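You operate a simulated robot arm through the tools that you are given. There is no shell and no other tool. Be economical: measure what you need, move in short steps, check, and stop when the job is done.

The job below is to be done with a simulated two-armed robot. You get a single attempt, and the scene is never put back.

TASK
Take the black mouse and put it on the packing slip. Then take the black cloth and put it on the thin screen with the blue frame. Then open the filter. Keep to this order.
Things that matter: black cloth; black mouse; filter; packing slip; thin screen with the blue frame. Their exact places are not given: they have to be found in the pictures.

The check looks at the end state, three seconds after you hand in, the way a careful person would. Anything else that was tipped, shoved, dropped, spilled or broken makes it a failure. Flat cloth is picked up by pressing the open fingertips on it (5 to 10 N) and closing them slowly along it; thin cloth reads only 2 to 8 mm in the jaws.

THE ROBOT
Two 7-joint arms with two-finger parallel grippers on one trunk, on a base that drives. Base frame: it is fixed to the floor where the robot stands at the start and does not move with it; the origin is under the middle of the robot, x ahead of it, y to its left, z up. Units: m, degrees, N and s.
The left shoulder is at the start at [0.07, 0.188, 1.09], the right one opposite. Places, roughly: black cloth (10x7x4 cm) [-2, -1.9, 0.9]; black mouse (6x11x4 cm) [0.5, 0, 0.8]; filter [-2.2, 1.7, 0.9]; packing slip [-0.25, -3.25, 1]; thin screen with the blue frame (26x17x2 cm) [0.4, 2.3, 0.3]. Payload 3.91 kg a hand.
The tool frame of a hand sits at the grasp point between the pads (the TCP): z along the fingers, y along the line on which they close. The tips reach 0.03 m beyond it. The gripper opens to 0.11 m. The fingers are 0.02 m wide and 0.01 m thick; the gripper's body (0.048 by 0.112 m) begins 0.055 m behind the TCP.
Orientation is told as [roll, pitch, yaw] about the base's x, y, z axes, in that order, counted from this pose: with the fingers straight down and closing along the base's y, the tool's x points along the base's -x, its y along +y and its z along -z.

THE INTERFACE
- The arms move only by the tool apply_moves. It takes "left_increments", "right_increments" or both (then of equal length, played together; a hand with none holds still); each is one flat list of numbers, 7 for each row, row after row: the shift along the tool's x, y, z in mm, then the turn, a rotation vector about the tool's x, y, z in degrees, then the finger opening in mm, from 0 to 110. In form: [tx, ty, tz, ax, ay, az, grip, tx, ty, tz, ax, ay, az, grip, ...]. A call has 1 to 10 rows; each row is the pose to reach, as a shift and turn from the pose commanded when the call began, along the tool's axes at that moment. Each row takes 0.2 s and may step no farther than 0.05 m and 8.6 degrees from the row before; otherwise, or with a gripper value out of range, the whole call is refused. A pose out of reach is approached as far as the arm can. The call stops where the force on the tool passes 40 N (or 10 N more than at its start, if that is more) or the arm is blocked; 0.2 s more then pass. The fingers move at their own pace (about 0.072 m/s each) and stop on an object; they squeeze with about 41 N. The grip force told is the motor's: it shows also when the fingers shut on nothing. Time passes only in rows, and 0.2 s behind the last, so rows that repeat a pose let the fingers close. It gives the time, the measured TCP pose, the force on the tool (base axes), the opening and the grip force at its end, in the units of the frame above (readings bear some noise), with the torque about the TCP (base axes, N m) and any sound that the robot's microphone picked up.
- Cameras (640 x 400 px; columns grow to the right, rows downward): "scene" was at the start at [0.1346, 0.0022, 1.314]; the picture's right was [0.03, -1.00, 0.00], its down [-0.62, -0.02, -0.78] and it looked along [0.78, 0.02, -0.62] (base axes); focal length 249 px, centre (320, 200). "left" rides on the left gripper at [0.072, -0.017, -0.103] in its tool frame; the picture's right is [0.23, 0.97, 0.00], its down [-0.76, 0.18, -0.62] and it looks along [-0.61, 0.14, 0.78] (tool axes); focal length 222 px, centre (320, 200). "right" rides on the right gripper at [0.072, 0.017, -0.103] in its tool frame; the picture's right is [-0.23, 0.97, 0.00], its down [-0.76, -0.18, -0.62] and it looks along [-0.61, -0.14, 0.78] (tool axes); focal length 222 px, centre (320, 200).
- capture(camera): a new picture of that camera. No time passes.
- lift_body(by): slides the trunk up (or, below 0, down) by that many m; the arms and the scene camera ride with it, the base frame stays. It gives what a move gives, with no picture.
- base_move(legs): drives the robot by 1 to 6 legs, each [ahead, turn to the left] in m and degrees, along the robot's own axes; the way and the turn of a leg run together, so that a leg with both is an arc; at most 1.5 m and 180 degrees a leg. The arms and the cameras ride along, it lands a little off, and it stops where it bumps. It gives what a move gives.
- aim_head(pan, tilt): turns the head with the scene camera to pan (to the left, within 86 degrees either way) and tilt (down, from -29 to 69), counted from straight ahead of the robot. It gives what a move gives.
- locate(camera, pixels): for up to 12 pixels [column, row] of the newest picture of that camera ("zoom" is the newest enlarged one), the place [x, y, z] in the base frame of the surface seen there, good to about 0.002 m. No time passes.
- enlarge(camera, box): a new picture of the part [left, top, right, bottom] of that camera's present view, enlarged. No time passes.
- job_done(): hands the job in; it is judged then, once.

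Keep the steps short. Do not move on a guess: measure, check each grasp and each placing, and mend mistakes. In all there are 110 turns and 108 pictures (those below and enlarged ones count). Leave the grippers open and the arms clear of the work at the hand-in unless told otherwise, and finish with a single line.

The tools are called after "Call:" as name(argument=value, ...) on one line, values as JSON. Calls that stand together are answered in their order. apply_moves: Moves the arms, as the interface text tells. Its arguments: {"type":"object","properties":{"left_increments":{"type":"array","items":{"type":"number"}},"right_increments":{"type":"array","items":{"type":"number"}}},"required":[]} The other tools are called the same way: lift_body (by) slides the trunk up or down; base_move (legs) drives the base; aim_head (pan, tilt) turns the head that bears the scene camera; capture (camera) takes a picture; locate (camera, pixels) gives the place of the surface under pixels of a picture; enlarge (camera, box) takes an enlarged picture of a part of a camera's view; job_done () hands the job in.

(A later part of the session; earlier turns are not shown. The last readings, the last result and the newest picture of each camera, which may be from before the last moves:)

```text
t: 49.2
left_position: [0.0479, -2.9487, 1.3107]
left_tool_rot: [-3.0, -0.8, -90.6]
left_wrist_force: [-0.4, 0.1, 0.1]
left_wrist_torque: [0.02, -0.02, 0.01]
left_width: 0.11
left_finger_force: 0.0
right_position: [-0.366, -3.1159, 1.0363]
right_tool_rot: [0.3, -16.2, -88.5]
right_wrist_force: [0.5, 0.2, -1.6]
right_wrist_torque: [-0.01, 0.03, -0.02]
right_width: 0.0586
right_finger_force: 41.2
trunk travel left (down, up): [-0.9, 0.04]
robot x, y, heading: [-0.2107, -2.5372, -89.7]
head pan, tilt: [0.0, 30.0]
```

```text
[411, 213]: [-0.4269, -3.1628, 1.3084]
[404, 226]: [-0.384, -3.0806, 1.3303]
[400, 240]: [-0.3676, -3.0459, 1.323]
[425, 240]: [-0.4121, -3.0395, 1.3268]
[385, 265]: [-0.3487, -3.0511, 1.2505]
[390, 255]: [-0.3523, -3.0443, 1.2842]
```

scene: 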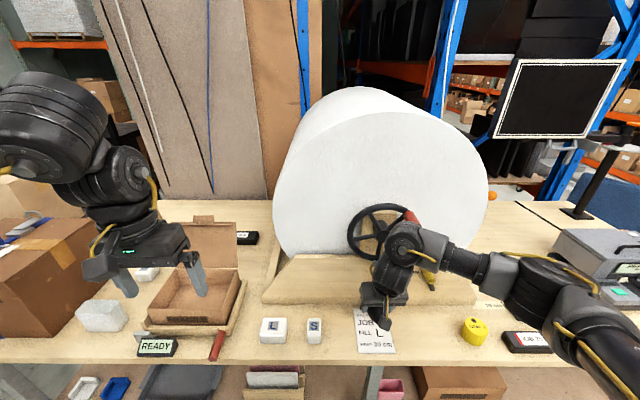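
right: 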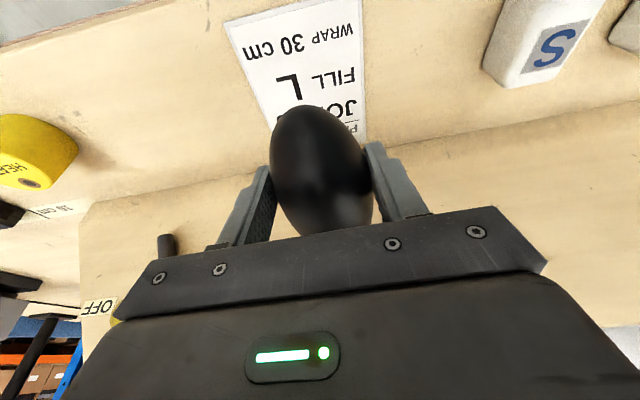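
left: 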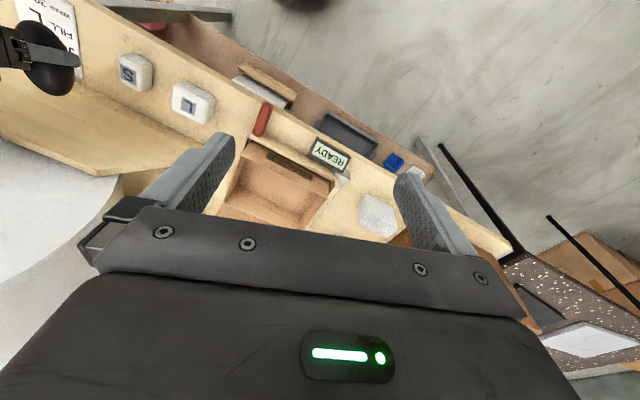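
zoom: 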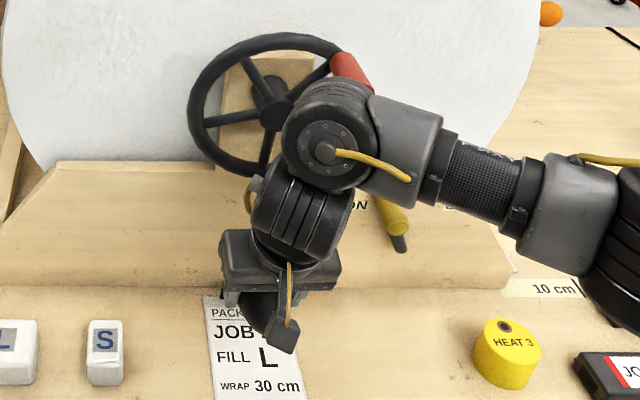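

The wrist joint's far side is close to the knob. I'll lean the hand back 8° more about the TCP, which pulls the wrist toward the robot, before descending.

Call:
apply_moves(right_increments=[5, 0, 0, 0, -4, 0, 30, 5, 0, 0, 0, -8, 0, 30, 5, 0, 0, 0, -8, 0, 30])

Call:
capture(camera="scene")

Call:
locate(camera="scene", pixels=[[411, 213], [404, 228], [400, 240], [425, 240], [385, 265], [390, 255]])

```text
t: 50.0
left_position: [0.0487, -2.9593, 1.3065]
left_tool_rot: [-2.9, -0.4, -90.6]
left_wrist_force: [-0.5, -0.2, 0.2]
left_wrist_torque: [-0.02, 0.03, 0.0]
left_width: 0.11
left_finger_force: 0.1
right_position: [-0.3684, -3.1183, 1.0295]
right_tool_rot: [0.2, -23.7, -88.7]
right_wrist_force: [0.1, 0.2, -0.8]
right_wrist_torque: [0.02, -0.02, -0.02]
right_width: 0.0587
right_finger_force: 41.4
trunk travel left (down, up): [-0.9, 0.04]
robot x, y, heading: [-0.213, -2.5383, -89.8]
head pan, tilt: [0.0, 30.0]
```

```text
71 pictures are left
```

scene: 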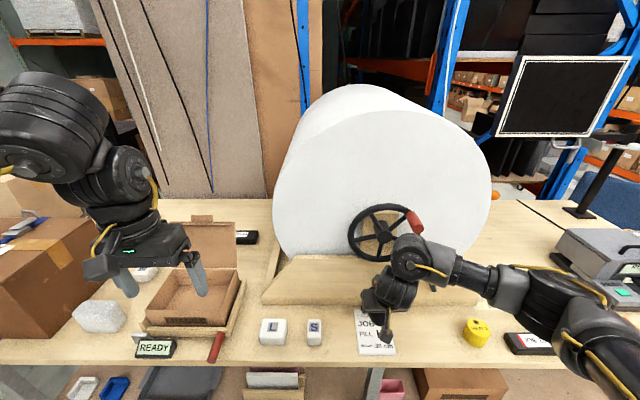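

```text
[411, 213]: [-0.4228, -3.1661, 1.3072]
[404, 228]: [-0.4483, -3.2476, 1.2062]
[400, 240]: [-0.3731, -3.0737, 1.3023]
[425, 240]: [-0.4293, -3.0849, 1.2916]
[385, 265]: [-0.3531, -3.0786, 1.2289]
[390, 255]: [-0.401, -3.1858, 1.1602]
```

The wrist now sits back and lower. Descending straight down 55 mm.

Call:
apply_moves(right_increments=[8, 0, 18, 0, 0, 0, 30, 16, 0, 37, 0, 0, 0, 30, 22, 0, 50, 0, 0, 0, 30, 22, 0, 50, 0, 0, 0, 30])

Call:
capture(camera="right")

Call:
enlarge(camera="scene", box=[320, 190, 480, 390])

```text
t: 51.0
left_position: [0.0475, -2.9613, 1.3058]
left_tool_rot: [-2.9, -0.3, -90.6]
left_wrist_force: [-0.6, 0.8, 0.1]
left_wrist_torque: [-0.01, 0.01, -0.02]
left_width: 0.11
left_finger_force: 0.0
right_position: [-0.3668, -3.119, 0.9733]
right_tool_rot: [0.2, -23.6, -88.6]
right_wrist_force: [0.5, -0.3, -1.1]
right_wrist_torque: [0.04, -0.01, -0.01]
right_width: 0.0586
right_finger_force: 40.6
trunk travel left (down, up): [-0.9, 0.04]
robot x, y, heading: [-0.2126, -2.5332, -89.7]
head pan, tilt: [0.0, 30.0]
```

```text
70 pictures are left
```

right: 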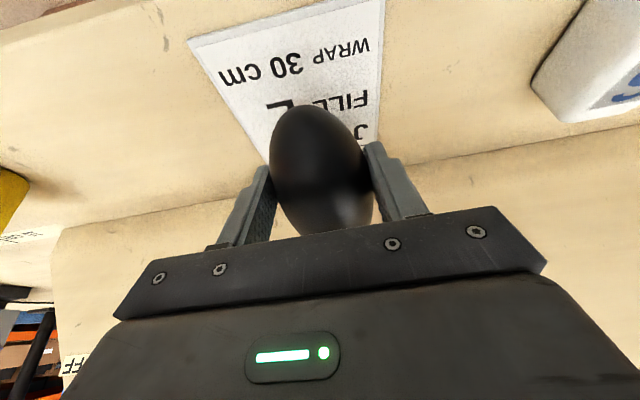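

```text
2.00 times, centred on (400, 290) of scene
```

zoom: 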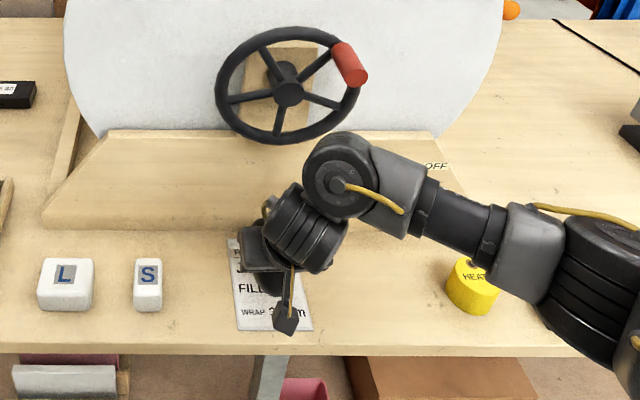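

Clear of everything. Lowering in fine steps until contact shows.

Call:
apply_moves(right_increments=[2, 0, 5, 0, 0, 0, 30, 4, 0, 9, 0, 0, 0, 30, 6, 0, 13, 0, 0, 0, 30, 6, 0, 13, 0, 0, 0, 30])

```text
t: 52.0
left_position: [0.0481, -2.9603, 1.3062]
left_tool_rot: [-2.9, -0.4, -90.7]
left_wrist_force: [0.0, -0.9, -0.2]
left_wrist_torque: [-0.03, -0.03, 0.02]
left_width: 0.1101
left_finger_force: 0.1
right_position: [-0.3662, -3.1199, 0.9601]
right_tool_rot: [0.1, -23.6, -88.8]
right_wrist_force: [0.2, 0.2, 2.1]
right_wrist_torque: [0.09, 0.0, 0.04]
right_width: 0.0588
right_finger_force: 41.3
trunk travel left (down, up): [-0.9, 0.04]
robot x, y, heading: [-0.2089, -2.5356, -89.8]
head pan, tilt: [0.0, 30.0]
```

First touch (2 N up). I'll level the hand by 5° while going down 6 mm, so the mouse lies flatter before release.

Call:
apply_moves(right_increments=[1, 0, 2, 0, 2.5, 0, 30, 2, 0, 4, 0, 5, 0, 30, 2, 0, 5, 0, 5, 0, 30])

Call:
capture(camera="right")

```text
t: 52.8
left_position: [0.0489, -2.9586, 1.3064]
left_tool_rot: [-2.9, -0.4, -90.6]
left_wrist_force: [-0.7, 0.3, 0.1]
left_wrist_torque: [0.0, -0.05, 0.02]
left_width: 0.11
left_finger_force: 0.0
right_position: [-0.3671, -3.1195, 0.9564]
right_tool_rot: [0.3, -18.9, -88.7]
right_wrist_force: [-1.2, -3.6, 17.0]
right_wrist_torque: [0.29, -0.37, -0.06]
right_width: 0.0589
right_finger_force: 41.0
trunk travel left (down, up): [-0.9, 0.04]
robot x, y, heading: [-0.2129, -2.5371, -89.7]
head pan, tilt: [0.0, 30.0]
```

```text
68 pictures are left
```

right: 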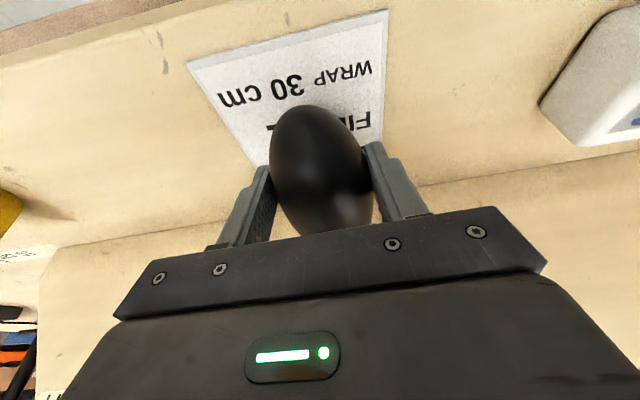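

17 N upward, so it's firmly resting. Ease up 2 mm and open the fingers slowly.

Call:
apply_moves(right_increments=[-1, 0, -2, 0, 0, 0, 50, -1, 0, -2, 0, 0, 0, 62, -1, 0, -2, 0, 0, 0, 68, -1, 0, -2, 0, 0, 0, 80, -1, 0, -2, 0, 0, 0, 90, -1, 0, -2, 0, 0, 0, 90])

Call:
capture(camera="right")

```text
t: 54.2
left_position: [0.0477, -2.9588, 1.3054]
left_tool_rot: [-2.9, -0.4, -90.6]
left_wrist_force: [0.8, -0.7, 0.2]
left_wrist_torque: [-0.01, -0.02, -0.02]
left_width: 0.11
left_finger_force: 0.0
right_position: [-0.3668, -3.1199, 0.9573]
right_tool_rot: [0.2, -18.6, -88.7]
right_wrist_force: [0.3, 0.4, -0.5]
right_wrist_torque: [0.03, 0.0, -0.02]
right_width: 0.0899
right_finger_force: 0.0
trunk travel left (down, up): [-0.9, 0.04]
robot x, y, heading: [-0.2124, -2.5362, -89.7]
head pan, tilt: [0.0, 30.0]
```

```text
67 pictures are left
```

right: 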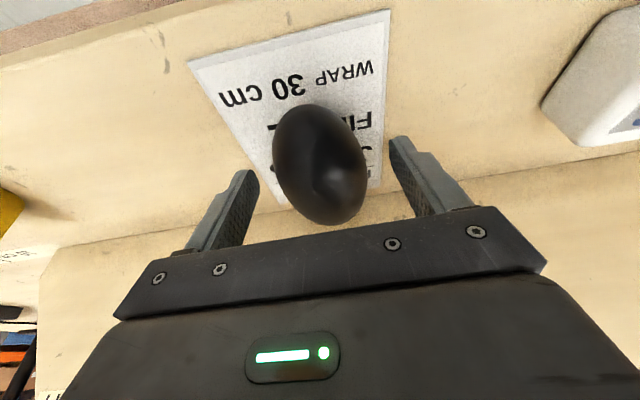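

The mouse has settled on the slip. Retreat up and back toward the robot, leaning away from the knob.

Call:
apply_moves(right_increments=[5, 0, -25, 0, -2, 0, 90, 15, 0, -55, 0, -5, 0, 90, 30, 0, -90, 0, -5, 0, 90, 50, 0, -120, 0, -5, 0, 90, 80, 0, -140, 0, 0, 0, 90, 100, 0, -160, 0, 5, 0, 90])

Call:
capture(camera="scene")

Call:
enlarge(camera="scene", box=[300, 270, 460, 380])

```text
t: 55.6
left_position: [0.0487, -2.9604, 1.306]
left_tool_rot: [-2.9, -0.4, -90.7]
left_wrist_force: [-0.8, 0.2, 0.3]
left_wrist_torque: [0.01, 0.03, 0.01]
left_width: 0.1099
left_finger_force: 0.0
right_position: [-0.397, -3.0246, 1.0531]
right_tool_rot: [0.4, -13.4, -88.3]
right_wrist_force: [0.1, -0.3, 0.0]
right_wrist_torque: [-0.01, -0.01, -0.01]
right_width: 0.0901
right_finger_force: 0.1
right hand out of reach, approached as far as the arm can: row 4, 5, 6
trunk travel left (down, up): [-0.9, 0.04]
robot x, y, heading: [-0.2078, -2.5373, -89.5]
head pan, tilt: [0.0, 30.0]
```

```text
66 pictures are left
```

scene: 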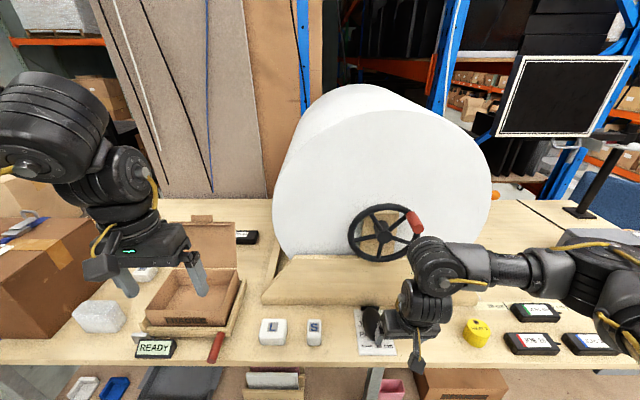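

```text
3.64 times, centred on (380, 325) of scene
```

zoom: 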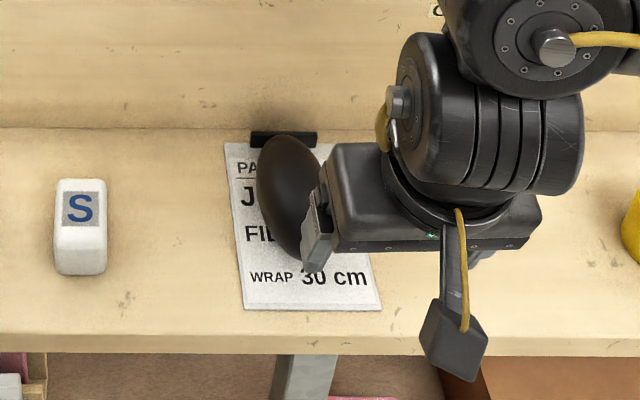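

The mouse lies on the slip and the hand is clear. Now back off 0.42 m, turn right to face the cloth table, and look.

Call:
base_move(legs=[[-0.42, 0], [0, -90.5], [0.5, 0]])

Call:
aim_head(pan=0, tilt=32)

Call:
capture(camera="scene")

```text
t: 64.5
left_position: [-1.1379, -2.3537, 1.3071]
left_tool_rot: [-3.0, -0.4, 177.9]
left_wrist_force: [0.4, 0.8, -0.1]
left_wrist_torque: [-0.02, 0.01, -0.01]
left_width: 0.1103
left_finger_force: 0.0
right_position: [-1.1916, -1.9082, 1.0513]
right_tool_rot: [0.4, -13.5, -179.8]
right_wrist_force: [0.1, -0.4, 0.3]
right_wrist_torque: [0.03, 0.01, -0.01]
right_width: 0.0899
right_finger_force: 0.0
trunk travel left (down, up): [-0.9, 0.04]
robot x, y, heading: [-0.713, -2.1059, 178.7]
head pan, tilt: [0.0, 30.0]
```

```text
t: 65.2
left_position: [-1.1401, -2.3551, 1.3069]
left_tool_rot: [-3.0, -0.4, 177.9]
left_wrist_force: [-0.8, 0.5, -1.1]
left_wrist_torque: [0.01, 0.01, 0.0]
left_width: 0.11
left_finger_force: 0.0
right_position: [-1.194, -1.9062, 1.0522]
right_tool_rot: [0.4, -13.6, -179.9]
right_wrist_force: [-0.7, 0.1, -0.5]
right_wrist_torque: [0.03, 0.02, 0.01]
right_width: 0.09
right_finger_force: 0.0
trunk travel left (down, up): [-0.9, 0.04]
robot x, y, heading: [-0.7093, -2.1057, 178.7]
head pan, tilt: [0.0, 32.0]
```

```text
64 pictures are left
```

scene: 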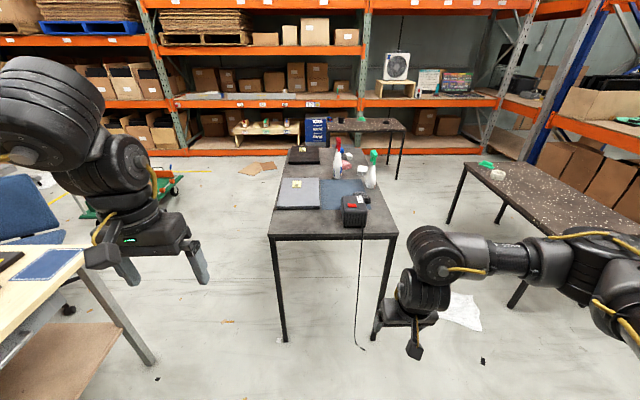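

The small table is straight ahead. Zooming in to find the black cloth.

Call:
enlarge(camera="scene", box=[250, 130, 410, 250])

Call:
locate(camera="scene", pixels=[[270, 237], [397, 236], [284, 340], [375, 338], [355, 210], [298, 195], [304, 155], [370, 170], [340, 190], [352, 175], [337, 155], [285, 166]])

```text
3.33 times, centred on (330, 190) of scene
```

zoom: 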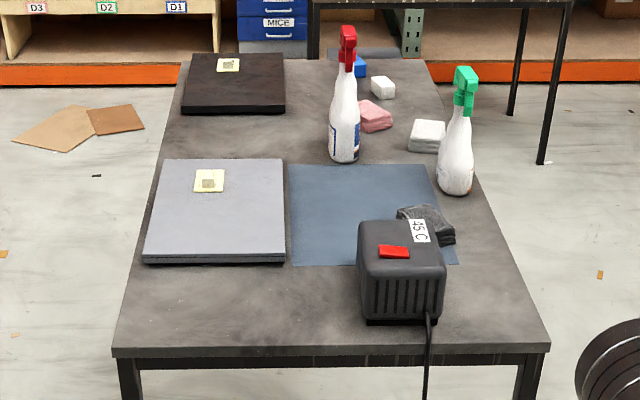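

```text
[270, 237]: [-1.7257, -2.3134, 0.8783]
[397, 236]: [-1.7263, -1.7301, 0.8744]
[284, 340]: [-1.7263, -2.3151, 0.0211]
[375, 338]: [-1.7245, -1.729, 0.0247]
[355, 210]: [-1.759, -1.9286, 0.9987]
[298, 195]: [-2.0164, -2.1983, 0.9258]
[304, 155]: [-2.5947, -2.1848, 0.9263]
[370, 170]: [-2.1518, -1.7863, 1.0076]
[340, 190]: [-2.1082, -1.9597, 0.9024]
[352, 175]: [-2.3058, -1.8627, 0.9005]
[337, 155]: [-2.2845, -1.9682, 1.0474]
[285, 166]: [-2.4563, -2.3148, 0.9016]
```

The black folded cloth sits behind the "45 C" heater at about (363,196). The heater top is at z≈1.0, so I'll raise and straighten the right hand before approaching.

Call:
apply_moves(right_increments=[-36, 0, -26, 0, 4, 0, 90, -72, 0, -54, 0, 8, 0, 90, -110, 0, -86, 0, 11, 0, 90, -150, 0, -115, 0, 13.5, 0, 90, -150, 0, -118, 0, 13.5, 0, 90])

Call:
locate(camera="zoom", pixels=[[400, 228], [365, 230], [440, 230], [430, 215], [415, 208], [450, 235], [445, 215], [402, 320], [375, 110], [410, 300]])

```text
t: 66.4
left_position: [-1.1386, -2.3556, 1.3059]
left_tool_rot: [-2.9, -0.3, 177.9]
left_wrist_force: [0.4, 0.0, 0.0]
left_wrist_torque: [0.01, -0.03, 0.02]
left_width: 0.11
left_finger_force: 0.0
right_position: [-1.3111, -1.9075, 1.2018]
right_tool_rot: [0.5, 0.2, -179.7]
right_wrist_force: [-0.2, 0.5, -0.5]
right_wrist_torque: [0.01, -0.03, -0.01]
right_width: 0.0903
right_finger_force: 0.1
trunk travel left (down, up): [-0.9, 0.04]
robot x, y, heading: [-0.7076, -2.1059, 178.8]
head pan, tilt: [0.0, 32.0]
```

```text
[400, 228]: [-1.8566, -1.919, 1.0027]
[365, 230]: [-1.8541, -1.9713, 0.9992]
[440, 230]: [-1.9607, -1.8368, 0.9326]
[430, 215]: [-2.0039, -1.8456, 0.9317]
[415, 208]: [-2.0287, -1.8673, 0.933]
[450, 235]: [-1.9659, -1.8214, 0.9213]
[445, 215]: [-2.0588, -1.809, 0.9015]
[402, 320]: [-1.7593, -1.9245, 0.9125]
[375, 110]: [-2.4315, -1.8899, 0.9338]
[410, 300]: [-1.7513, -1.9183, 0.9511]
```

Heater: x -1.75..-1.86, top 1.003. Cloth around (-1.99,-1.85), top z≈0.933. Drive ahead 0.55 m.

Call:
base_move(legs=[[0.55, 0]])

Call:
aim_head(pan=-10, tilt=42)

Call:
capture(camera="scene")

Call:
capture(camera="right")

```text
t: 69.5
left_position: [-1.6889, -2.3449, 1.308]
left_tool_rot: [-2.8, -0.4, 177.9]
left_wrist_force: [-0.1, 0.4, -0.6]
left_wrist_torque: [-0.04, 0.05, 0.02]
left_width: 0.1098
left_finger_force: 0.1
right_position: [-1.86, -1.8979, 1.2021]
right_tool_rot: [0.3, 0.0, -179.6]
right_wrist_force: [0.6, -0.8, 0.2]
right_wrist_torque: [0.0, 0.05, 0.0]
right_width: 0.0901
right_finger_force: 0.1
trunk travel left (down, up): [-0.9, 0.04]
robot x, y, heading: [-1.2619, -2.0959, 179.0]
head pan, tilt: [0.0, 32.0]
```

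```text
t: 70.2
left_position: [-1.6896, -2.3442, 1.3068]
left_tool_rot: [-2.9, -0.5, 178.0]
left_wrist_force: [0.6, 0.5, -0.8]
left_wrist_torque: [-0.02, 0.0, 0.0]
left_width: 0.1097
left_finger_force: 0.0
right_position: [-1.8608, -1.8966, 1.201]
right_tool_rot: [0.5, 0.2, -179.6]
right_wrist_force: [-0.5, -0.8, -0.1]
right_wrist_torque: [0.01, 0.0, 0.0]
right_width: 0.09
right_finger_force: 0.0
trunk travel left (down, up): [-0.9, 0.04]
robot x, y, heading: [-1.2596, -2.0965, 179.1]
head pan, tilt: [-10.0, 42.0]
```

```text
62 pictures are left
```

scene: 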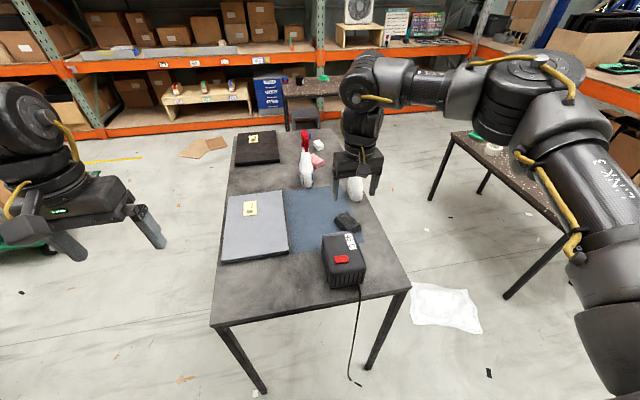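

```text
61 pictures are left
```

right: 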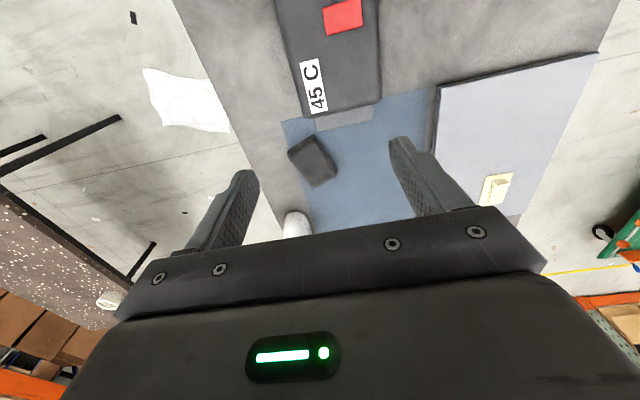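

The cloth shows clearly at (313,162) in the wrist view. Zoom and measure its corners, plus the bottle at (295,222).

Call:
enlarge(camera="right", box=[260, 110, 400, 240])

Call:
locate(camera="right", pixels=[[313, 162], [290, 153], [316, 137], [337, 170], [310, 185], [295, 222], [315, 118], [375, 105], [303, 150], [325, 165]])

Call:
locate(camera="scene", pixels=[[347, 220], [355, 188], [338, 216], [345, 213], [358, 222], [348, 230], [345, 250], [304, 180]])

```text
3.08 times, centred on (330, 175) of right
```

zoom: 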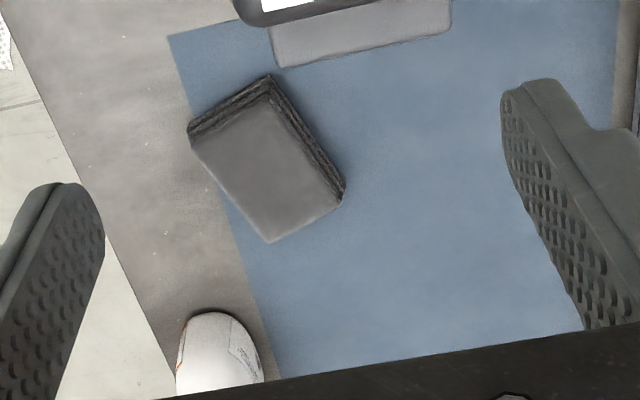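

```text
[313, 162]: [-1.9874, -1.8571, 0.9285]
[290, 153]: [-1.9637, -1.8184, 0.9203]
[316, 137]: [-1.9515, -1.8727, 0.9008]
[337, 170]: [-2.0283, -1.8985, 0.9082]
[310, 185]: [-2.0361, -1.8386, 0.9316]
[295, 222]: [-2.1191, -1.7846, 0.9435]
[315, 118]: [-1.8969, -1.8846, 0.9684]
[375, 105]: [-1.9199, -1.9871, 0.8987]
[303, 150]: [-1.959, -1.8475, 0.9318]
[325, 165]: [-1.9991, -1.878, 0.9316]
```

```text
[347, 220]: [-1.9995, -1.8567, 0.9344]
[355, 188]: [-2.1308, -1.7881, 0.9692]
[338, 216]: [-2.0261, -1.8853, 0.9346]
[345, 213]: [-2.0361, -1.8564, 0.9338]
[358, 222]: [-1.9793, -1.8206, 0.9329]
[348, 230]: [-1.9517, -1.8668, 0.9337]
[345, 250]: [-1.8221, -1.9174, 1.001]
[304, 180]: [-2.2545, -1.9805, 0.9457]
```

Cloth centre ≈(-1.992,-1.858), table z 0.90, top 0.933, its long side turned 18°. I'll go above it with the fingers across the short side (yaw +18° seen from above), descend to z≈1.03 and check.

Call:
apply_moves(right_increments=[-40, -12, 0, 0, 0, -6, 110, -80, -24, 0, 0, 0, -12, 110, -120, -36, 0, 0, 0, -18, 110, -131, -39, 40, 0, 0, -18, 110, -131, -39, 85, 0, 0, -18, 110, -131, -39, 130, 0, 0, -18, 110, -131, -39, 170, 0, 0, -18, 110, -131, -39, 170, 0, 0, -18, 110])

Call:
capture(camera="right")

Call:
enlarge(camera="scene", box=[260, 50, 500, 300])

```text
t: 72.0
left_position: [-1.6894, -2.3438, 1.3073]
left_tool_rot: [-2.8, -0.4, 178.0]
left_wrist_force: [0.6, 0.6, -0.5]
left_wrist_torque: [-0.01, 0.01, 0.0]
left_width: 0.1099
left_finger_force: 0.0
right_position: [-1.9613, -1.8808, 1.0493]
right_tool_rot: [0.5, -0.2, -161.7]
right_wrist_force: [0.8, -0.2, 0.7]
right_wrist_torque: [-0.01, 0.01, 0.02]
right_width: 0.1098
right_finger_force: 0.1
right hand out of reach, approached as far as the arm can: row 3, 4, 5, 6, 7, 8
trunk travel left (down, up): [-0.9, 0.04]
robot x, y, heading: [-1.2619, -2.0948, 178.9]
head pan, tilt: [-10.0, 42.0]
```

```text
59 pictures are left
```

right: 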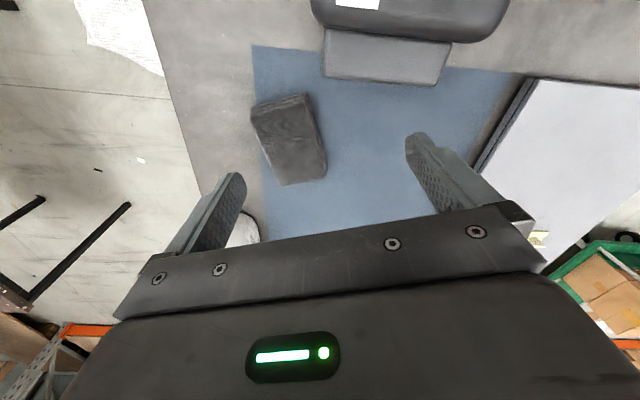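

```text
1.60 times, centred on (380, 175) of scene
```

zoom: 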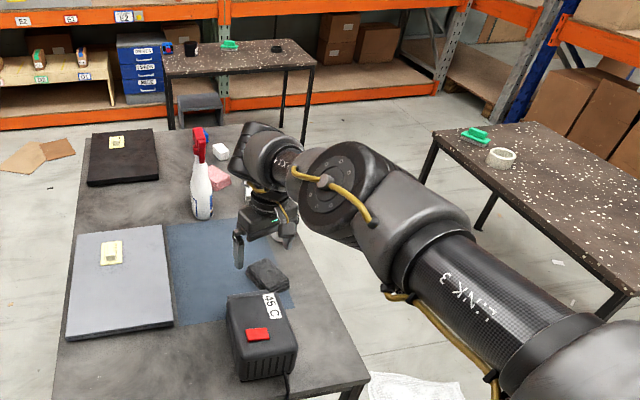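

The arm ends 3 cm short. I'll move the base 3 cm ahead and lean the hand 10° (wrist back toward me).

Call:
base_move(legs=[[0.03, 0]])

Call:
apply_moves(right_increments=[0, 0, 0, 0, -5, 0, 110, 0, 0, 0, 0, -10, 0, 110, 0, 0, 0, 0, -10, 0, 110])

Call:
capture(camera="right")

```text
t: 72.9
left_position: [-1.7115, -2.3457, 1.3084]
left_tool_rot: [-2.9, -0.7, 177.9]
left_wrist_force: [0.4, -1.2, -0.2]
left_wrist_torque: [0.01, 0.0, 0.01]
left_width: 0.11
left_finger_force: 0.0
right_position: [-1.9873, -1.8844, 1.0549]
right_tool_rot: [0.4, -0.4, -161.7]
right_wrist_force: [0.8, 0.8, 1.1]
right_wrist_torque: [0.02, 0.03, 0.01]
right_width: 0.11
right_finger_force: 0.0
trunk travel left (down, up): [-0.9, 0.04]
robot x, y, heading: [-1.2905, -2.0963, 179.1]
head pan, tilt: [-10.0, 42.0]
```

```text
t: 73.7
left_position: [-1.7153, -2.3452, 1.3078]
left_tool_rot: [-2.9, -0.6, 177.9]
left_wrist_force: [0.4, -0.8, -0.4]
left_wrist_torque: [-0.01, 0.0, -0.01]
left_width: 0.11
left_finger_force: 0.0
right_position: [-1.9888, -1.8848, 1.0544]
right_tool_rot: [0.4, -10.4, -161.7]
right_wrist_force: [0.0, 0.0, 0.0]
right_wrist_torque: [0.03, -0.02, -0.01]
right_width: 0.1102
right_finger_force: 0.1
trunk travel left (down, up): [-0.9, 0.04]
robot x, y, heading: [-1.293, -2.0981, 179.0]
head pan, tilt: [-10.0, 42.0]
```

```text
57 pictures are left
```

right: 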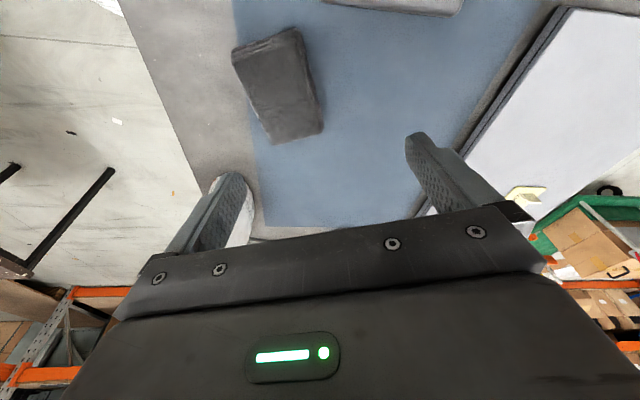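

Measure the cloth and the bottle from here.

Call:
locate(camera="right", pixels=[[278, 88], [235, 52], [297, 30], [323, 125], [275, 140], [240, 235], [245, 200], [395, 5], [240, 70]])

```text
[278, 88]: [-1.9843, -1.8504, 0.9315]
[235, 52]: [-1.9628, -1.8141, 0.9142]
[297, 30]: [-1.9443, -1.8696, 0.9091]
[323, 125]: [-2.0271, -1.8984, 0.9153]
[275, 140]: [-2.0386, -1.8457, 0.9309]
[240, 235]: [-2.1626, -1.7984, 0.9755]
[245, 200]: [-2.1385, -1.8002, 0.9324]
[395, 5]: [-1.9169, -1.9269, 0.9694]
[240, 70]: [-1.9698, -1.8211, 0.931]
```

Cloth centre (-1.993,-1.856); bottle stays ≥ 8 cm away. Shift across 29 mm, then descend to TCP z≈0.94.

Call:
apply_moves(right_increments=[2, -15, 0, 0, 0, 0, 110, 5, -29, 0, 0, 0, 0, 110, 12, -29, 38, 0, 0, 0, 110, 19, -29, 76, 0, 0, 0, 110, 25, -29, 105, 0, 0, 0, 110, 26, -29, 112, 0, 0, 0, 110, 26, -29, 112, 0, 0, 0, 110])

Call:
capture(camera="right")

Call:
enlarge(camera="scene", box=[260, 50, 500, 300])

```text
t: 75.3
left_position: [-1.7179, -2.3436, 1.3073]
left_tool_rot: [-2.9, -0.6, 177.9]
left_wrist_force: [0.3, 0.0, 0.9]
left_wrist_torque: [0.03, -0.01, 0.01]
left_width: 0.1099
left_finger_force: 0.1
right_position: [-1.9942, -1.8543, 0.936]
right_tool_rot: [0.6, -10.2, -161.7]
right_wrist_force: [0.6, -1.0, 0.0]
right_wrist_torque: [0.0, 0.02, -0.02]
right_width: 0.1102
right_finger_force: 0.0
trunk travel left (down, up): [-0.9, 0.04]
robot x, y, heading: [-1.2889, -2.0947, 179.0]
head pan, tilt: [-10.0, 42.0]
```

```text
56 pictures are left
```

right: 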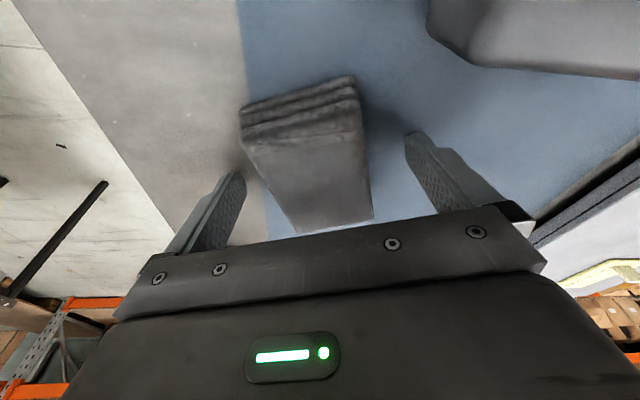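

```text
1.60 times, centred on (380, 175) of scene
```

zoom: 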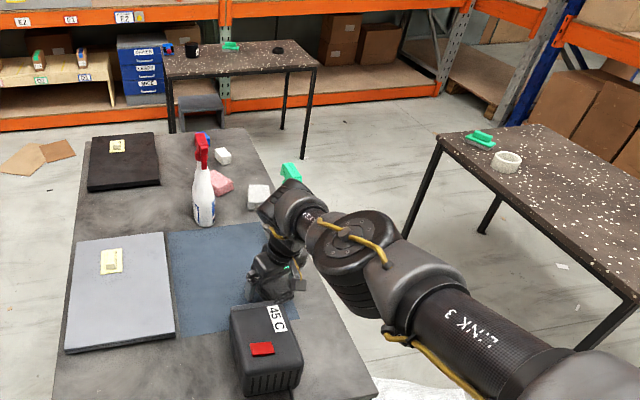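

The cloth stack is centred between the fingers with its tips 6 mm above the table. Closing slowly.

Call:
apply_moves(right_increments=[0, 0, 1, 0, 0, 0, 90, 0, 0, 1, 0, 0, 0, 75, 0, 0, 1, 0, 0, 0, 65, 0, 0, 1, 0, 0, 0, 55, 0, 0, 1, 0, 0, 0, 45, 0, 0, 1, 0, 0, 0, 35, 0, 0, 1, 0, 0, 0, 30, 0, 0, 1, 0, 0, 0, 30])

Call:
capture(camera="right")

```text
t: 77.1
left_position: [-1.7172, -2.3444, 1.3068]
left_tool_rot: [-2.9, -0.5, 177.9]
left_wrist_force: [0.0, 0.1, -0.2]
left_wrist_torque: [0.0, 0.03, 0.0]
left_width: 0.11
left_finger_force: 0.1
right_position: [-1.9943, -1.8553, 0.9349]
right_tool_rot: [0.6, -10.2, -161.8]
right_wrist_force: [-0.4, 0.1, -0.3]
right_wrist_torque: [0.03, -0.04, -0.01]
right_width: 0.0653
right_finger_force: 41.1
trunk travel left (down, up): [-0.9, 0.04]
robot x, y, heading: [-1.287, -2.0943, 179.0]
head pan, tilt: [-10.0, 42.0]
```

```text
54 pictures are left
```

right: 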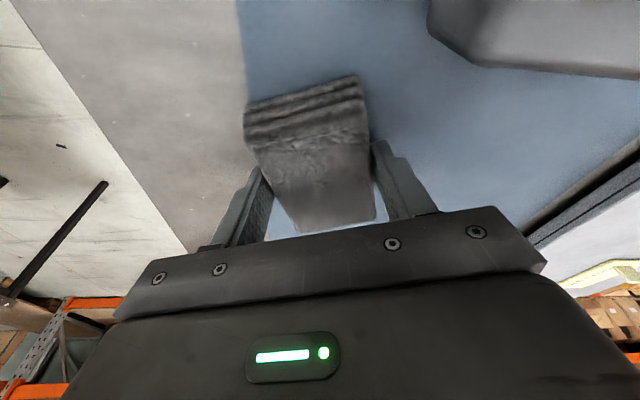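

Held at 65 mm, 41 N. Lifting straight up 17 cm.

Call:
apply_moves(right_increments=[-4, 0, -20, 0, 0, 0, 30, -12, 0, -62, 0, 0, 0, 30, -20, 0, -105, 0, 0, 0, 30, -28, 0, -150, 0, 0, 0, 30, -36, 0, -195, 0, 0, 0, 30, -36, 0, -195, 0, 0, 0, 30])

Call:
capture(camera="right")

Call:
capture(camera="scene")

```text
t: 78.5
left_position: [-1.7189, -2.3449, 1.3084]
left_tool_rot: [-3.0, -0.5, 177.9]
left_wrist_force: [-1.0, -0.3, 0.4]
left_wrist_torque: [-0.02, -0.01, 0.02]
left_width: 0.1098
left_finger_force: 0.0
right_position: [-1.9965, -1.8521, 1.1351]
right_tool_rot: [0.5, -10.2, -161.7]
right_wrist_force: [0.3, -0.4, -1.1]
right_wrist_torque: [0.01, 0.03, 0.02]
right_width: 0.0651
right_finger_force: 40.6
trunk travel left (down, up): [-0.9, 0.04]
robot x, y, heading: [-1.2895, -2.0961, 179.0]
head pan, tilt: [-10.0, 42.0]
```

```text
53 pictures are left
```

right: 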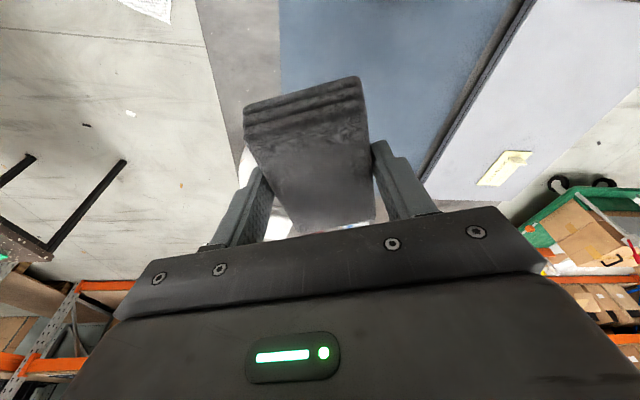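

```text
52 pictures are left
```

scene: 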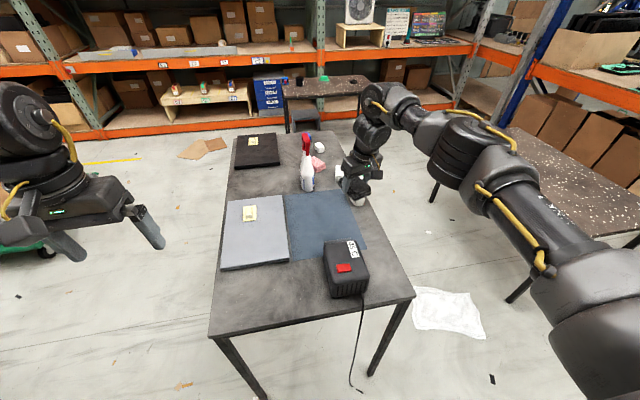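

Cloth held, the bottle undisturbed. Back off 0.93 m, turn right to face +y and look down the aisle.

Call:
base_move(legs=[[-0.93, 0], [0, -89]])

Call:
apply_moves(right_increments=[40, 0, 0, 0, 2.5, 5, 30, 80, 0, 0, 0, 5, 10, 30, 120, 0, 0, 0, 7.5, 15, 30, 160, 0, 0, 0, 10, 18, 30, 180, 0, 0, 0, 10, 18, 30])

Call:
aim_head(pan=0, tilt=25)

Call:
capture(camera="scene")

```text
t: 87.2
left_position: [-0.6097, -1.6863, 1.3063]
left_tool_rot: [-2.9, -0.5, 88.1]
left_wrist_force: [0.3, -0.3, -0.2]
left_wrist_torque: [0.02, -0.02, -0.03]
left_width: 0.1097
left_finger_force: 0.1
right_position: [-0.1194, -1.4074, 1.1353]
right_tool_rot: [0.5, -10.2, 108.5]
right_wrist_force: [0.7, -0.1, -1.1]
right_wrist_torque: [0.01, 0.02, 0.01]
right_width: 0.0649
right_finger_force: 41.5
trunk travel left (down, up): [-0.9, 0.04]
robot x, y, heading: [-0.3599, -2.1158, 89.1]
head pan, tilt: [-10.0, 42.0]
```

```text
t: 88.4
left_position: [-0.609, -1.6873, 1.3072]
left_tool_rot: [-2.9, -0.5, 88.0]
left_wrist_force: [-0.5, 0.0, -0.9]
left_wrist_torque: [0.0, 0.01, -0.04]
left_width: 0.1102
left_finger_force: 0.1
right_position: [-0.0618, -1.5765, 1.1042]
right_tool_rot: [2.1, 0.1, 90.6]
right_wrist_force: [0.3, -0.5, 0.5]
right_wrist_torque: [0.0, 0.0, -0.02]
right_width: 0.0648
right_finger_force: 41.6
trunk travel left (down, up): [-0.9, 0.04]
robot x, y, heading: [-0.3594, -2.116, 89.1]
head pan, tilt: [-10.0, 42.0]
```

```text
t: 89.2
left_position: [-0.6098, -1.6858, 1.3076]
left_tool_rot: [-3.0, -0.5, 88.1]
left_wrist_force: [0.6, 0.2, 0.0]
left_wrist_torque: [-0.03, 0.01, 0.02]
left_width: 0.1099
left_finger_force: 0.1
right_position: [-0.0629, -1.5744, 1.1023]
right_tool_rot: [2.2, 0.3, 90.7]
right_wrist_force: [0.4, 0.1, -0.4]
right_wrist_torque: [0.02, 0.02, 0.0]
right_width: 0.0649
right_finger_force: 40.9
trunk travel left (down, up): [-0.9, 0.04]
robot x, y, heading: [-0.3619, -2.1126, 89.3]
head pan, tilt: [0.0, 25.0]
```

```text
51 pictures are left
```

scene: 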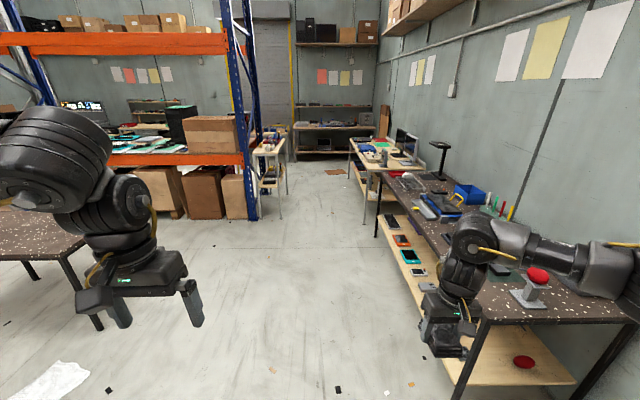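

The aisle is clear. Drive 3.0 m along +y.

Call:
base_move(legs=[[1.5, 0], [1.5, 0]])

Call:
aim_head(pan=-25, tilt=38)

Call:
capture(camera="scene")

```text
t: 103.6
left_position: [-0.6002, 1.2944, 1.3078]
left_tool_rot: [-3.0, -0.4, 89.4]
left_wrist_force: [0.1, -0.7, 0.1]
left_wrist_torque: [-0.02, -0.02, 0.01]
left_width: 0.11
left_finger_force: 0.1
right_position: [-0.0558, 1.4192, 1.1033]
right_tool_rot: [2.1, 0.3, 92.0]
right_wrist_force: [-0.6, 0.2, -1.4]
right_wrist_torque: [0.01, 0.02, -0.01]
right_width: 0.0653
right_finger_force: 41.3
trunk travel left (down, up): [-0.9, 0.04]
robot x, y, heading: [-0.3413, 0.8763, 90.6]
head pan, tilt: [0.0, 25.0]
```

```text
t: 104.5
left_position: [-0.6, 1.2972, 1.3073]
left_tool_rot: [-2.9, -0.5, 89.3]
left_wrist_force: [-0.3, 0.1, -0.2]
left_wrist_torque: [0.02, -0.01, 0.02]
left_width: 0.1101
left_finger_force: 0.1
right_position: [-0.0566, 1.4199, 1.1021]
right_tool_rot: [2.1, 0.3, 92.0]
right_wrist_force: [-0.7, -0.1, -1.1]
right_wrist_torque: [-0.01, -0.04, -0.03]
right_width: 0.0649
right_finger_force: 41.0
trunk travel left (down, up): [-0.9, 0.04]
robot x, y, heading: [-0.3419, 0.877, 90.5]
head pan, tilt: [-25.0, 38.0]
```

```text
50 pictures are left
```

scene: 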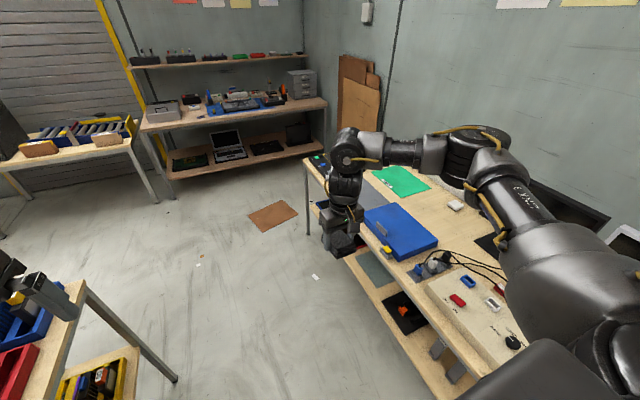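

Lower-shelf items show at (375,268) and (410,310) under the bench. Measuring the bench, shelf and floor cardboard.

Call:
locate(camera="scene", pixels=[[250, 215], [265, 232], [298, 213], [308, 162], [308, 233], [375, 268], [410, 312], [360, 283], [420, 362], [400, 245], [390, 182], [170, 380]])

Call:
enlarge(camera="scene", box=[290, 130, 530, 390])

```text
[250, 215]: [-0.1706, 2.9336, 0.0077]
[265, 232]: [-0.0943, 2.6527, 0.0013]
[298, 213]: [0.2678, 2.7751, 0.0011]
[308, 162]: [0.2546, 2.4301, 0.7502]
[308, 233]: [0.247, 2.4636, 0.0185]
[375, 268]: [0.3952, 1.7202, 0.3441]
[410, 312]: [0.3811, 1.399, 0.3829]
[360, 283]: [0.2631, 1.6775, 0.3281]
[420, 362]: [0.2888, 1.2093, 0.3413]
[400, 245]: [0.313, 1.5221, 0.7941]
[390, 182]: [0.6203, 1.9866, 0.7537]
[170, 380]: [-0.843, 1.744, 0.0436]
```

```text
1.54 times, centred on (410, 260) of scene
```

zoom: 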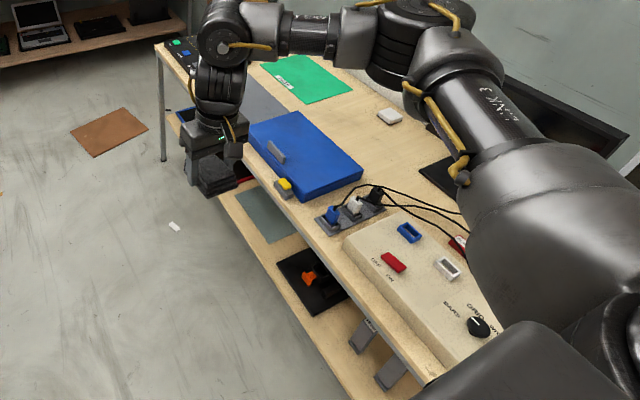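

The screen should be on the low shelf (z≈0.33) at the bench's far end (front edge x 0.26, end leg y 2.46). Drive 1.25 m ahead, turn right to face it, and look.

Call:
base_move(legs=[[1.25, 0], [0, -90.5]])

Call:
aim_head(pan=10, tilt=60)

Call:
capture(camera="scene")

```text
t: 114.6
left_position: [0.0734, 2.3829, 1.3072]
left_tool_rot: [-2.8, -0.5, -1.2]
left_wrist_force: [0.6, 0.2, -0.1]
left_wrist_torque: [0.01, -0.02, 0.0]
left_width: 0.1101
left_finger_force: 0.0
right_position: [0.1896, 1.8371, 1.1036]
right_tool_rot: [2.0, 0.4, 1.3]
right_wrist_force: [0.3, 0.9, -0.3]
right_wrist_torque: [-0.01, 0.02, 0.01]
right_width: 0.0649
right_finger_force: 40.5
trunk travel left (down, up): [-0.9, 0.04]
robot x, y, heading: [-0.3523, 2.1236, -0.2]
head pan, tilt: [-25.0, 38.0]
```

```text
t: 115.7
left_position: [0.071, 2.3829, 1.3069]
left_tool_rot: [-2.9, -0.5, -1.3]
left_wrist_force: [0.5, -0.7, -1.3]
left_wrist_torque: [0.0, 0.0, 0.0]
left_width: 0.1101
left_finger_force: 0.0
right_position: [0.1904, 1.8367, 1.1032]
right_tool_rot: [2.1, 0.2, 1.4]
right_wrist_force: [0.4, -0.8, -0.5]
right_wrist_torque: [-0.02, 0.01, 0.01]
right_width: 0.0652
right_finger_force: 41.1
trunk travel left (down, up): [-0.9, 0.04]
robot x, y, heading: [-0.3493, 2.1285, -0.2]
head pan, tilt: [10.0, 60.0]
```

```text
48 pictures are left
```

scene: 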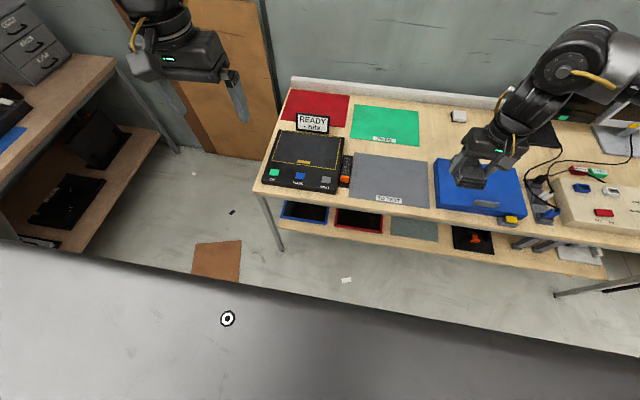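

The thin screen with a blue frame is on the shelf at (305,212), next to a red-framed one at (358,217). Measuring.

Call:
enlarge(camera="scene", box=[250, 180, 450, 280])

Call:
locate(camera="scene", pixels=[[305, 213], [281, 216], [325, 222], [287, 203], [330, 210], [358, 217], [306, 227], [305, 192], [265, 190], [281, 245], [400, 226], [340, 190]])

```text
3.20 times, centred on (350, 230) of scene
```

zoom: 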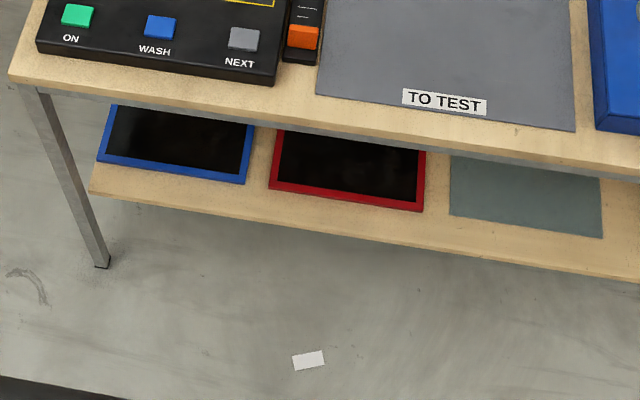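

```text
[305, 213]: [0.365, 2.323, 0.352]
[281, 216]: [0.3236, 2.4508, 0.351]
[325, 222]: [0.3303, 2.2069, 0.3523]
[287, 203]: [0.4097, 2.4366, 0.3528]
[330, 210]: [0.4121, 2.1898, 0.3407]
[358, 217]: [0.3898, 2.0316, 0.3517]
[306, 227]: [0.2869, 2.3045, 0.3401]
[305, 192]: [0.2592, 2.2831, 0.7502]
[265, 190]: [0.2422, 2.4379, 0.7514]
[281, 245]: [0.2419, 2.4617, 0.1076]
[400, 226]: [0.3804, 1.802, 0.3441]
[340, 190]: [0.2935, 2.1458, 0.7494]
```

Screen: x 0.32–0.49, y 2.20–2.455, top z 0.352. The bench top's edge is at x 0.26, z 0.75, so the hand must come in leaning about 45° from the front. First back off a bit, then lower the trunk.

Call:
base_move(legs=[[-0.14, 0]])

Call:
lift_body(by=-0.4)

Call:
apply_moves(right_increments=[0, 0, 20, 0, -8, 0, 30, 10, 0, 50, 0, -16, 0, 30, 20, 0, 80, 0, -24, 0, 30, 30, 0, 110, 0, -32, 0, 30, 40, 20, 140, 0, -40, 0, 30, 50, 40, 170, 0, -45, 0, 30, 50, 60, 190, 0, -45, 0, 30, 50, 60, 190, 0, -45, 0, 30])

Call:
capture(camera="scene")

```text
t: 117.0
left_position: [-0.0653, 2.3823, 1.3059]
left_tool_rot: [-2.9, -0.4, -1.2]
left_wrist_force: [0.1, 0.9, -0.5]
left_wrist_torque: [0.0, 0.02, 0.01]
left_width: 0.1103
left_finger_force: 0.0
right_position: [0.0529, 1.8384, 1.1027]
right_tool_rot: [2.1, 0.4, 1.4]
right_wrist_force: [0.4, 0.2, -0.9]
right_wrist_torque: [0.04, 0.0, 0.03]
right_width: 0.065
right_finger_force: 41.2
trunk travel left (down, up): [-0.9, 0.04]
robot x, y, heading: [-0.4926, 2.126, -0.1]
head pan, tilt: [10.0, 60.0]
```

```text
t: 120.8
left_position: [-0.0663, 2.3836, 0.9079]
left_tool_rot: [-3.0, -0.5, -1.2]
left_wrist_force: [-0.1, 0.0, 0.6]
left_wrist_torque: [0.01, 0.0, -0.05]
left_width: 0.1102
left_finger_force: 0.0
right_position: [0.0521, 1.8378, 0.7024]
right_tool_rot: [2.1, 0.2, 1.4]
right_wrist_force: [-0.5, -1.2, -0.4]
right_wrist_torque: [-0.01, -0.03, 0.0]
right_width: 0.065
right_finger_force: 40.9
trunk travel left (down, up): [-0.5, 0.44]
robot x, y, heading: [-0.4867, 2.129, 0.2]
head pan, tilt: [10.0, 60.0]
```

```text
t: 122.6
left_position: [-0.0657, 2.3831, 0.9077]
left_tool_rot: [-2.9, -0.5, -1.3]
left_wrist_force: [0.1, 0.4, 0.0]
left_wrist_torque: [-0.01, 0.01, 0.04]
left_width: 0.1101
left_finger_force: 0.0
right_position: [-0.001, 1.9021, 0.5143]
right_tool_rot: [2.8, -44.7, -0.8]
right_wrist_force: [0.0, -0.1, -0.3]
right_wrist_torque: [0.02, 0.01, 0.01]
right_width: 0.0651
right_finger_force: 41.2
trunk travel left (down, up): [-0.5, 0.44]
robot x, y, heading: [-0.4879, 2.1232, 0.1]
head pan, tilt: [10.0, 60.0]
```

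```text
46 pictures are left
```

scene: 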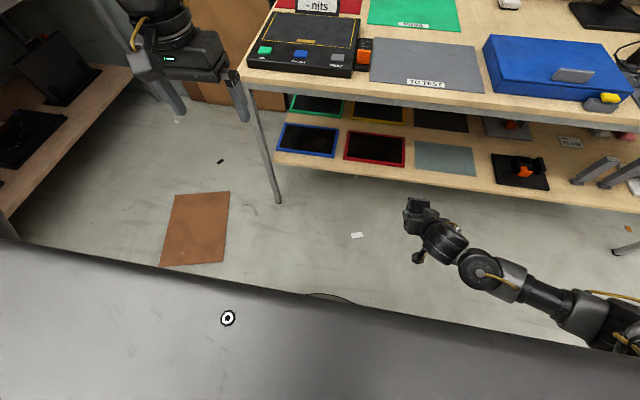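

Good clear view; blue-frame screen at (308,140). The hand is leaning 45° with the cloth. Now sidestep in with the base.

Call:
base_move(legs=[[0, 15], [0.27, 0], [0, -15]])

Call:
capture(camera="scene")

Call:
capture(camera="right")

```text
t: 126.3
left_position: [0.1951, 2.4537, 0.906]
left_tool_rot: [-2.8, -0.5, -1.2]
left_wrist_force: [0.2, -0.4, 0.7]
left_wrist_torque: [0.01, 0.03, -0.02]
left_width: 0.11
left_finger_force: 0.1
right_position: [0.2616, 1.9739, 0.5152]
right_tool_rot: [3.0, -44.6, -0.6]
right_wrist_force: [0.2, 0.6, -0.3]
right_wrist_torque: [0.02, 0.03, -0.01]
right_width: 0.0649
right_finger_force: 40.8
trunk travel left (down, up): [-0.5, 0.44]
robot x, y, heading: [-0.231, 2.1981, 0.0]
head pan, tilt: [10.0, 60.0]
```

```text
45 pictures are left
```

scene: 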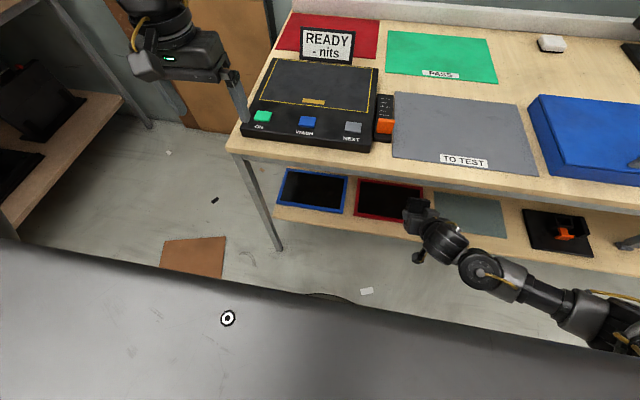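

```text
44 pictures are left
```

right: 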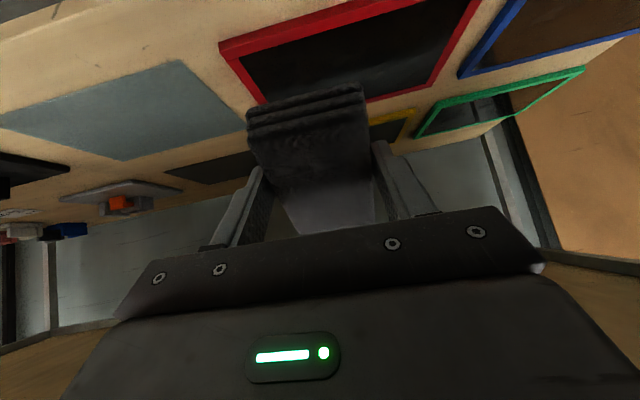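

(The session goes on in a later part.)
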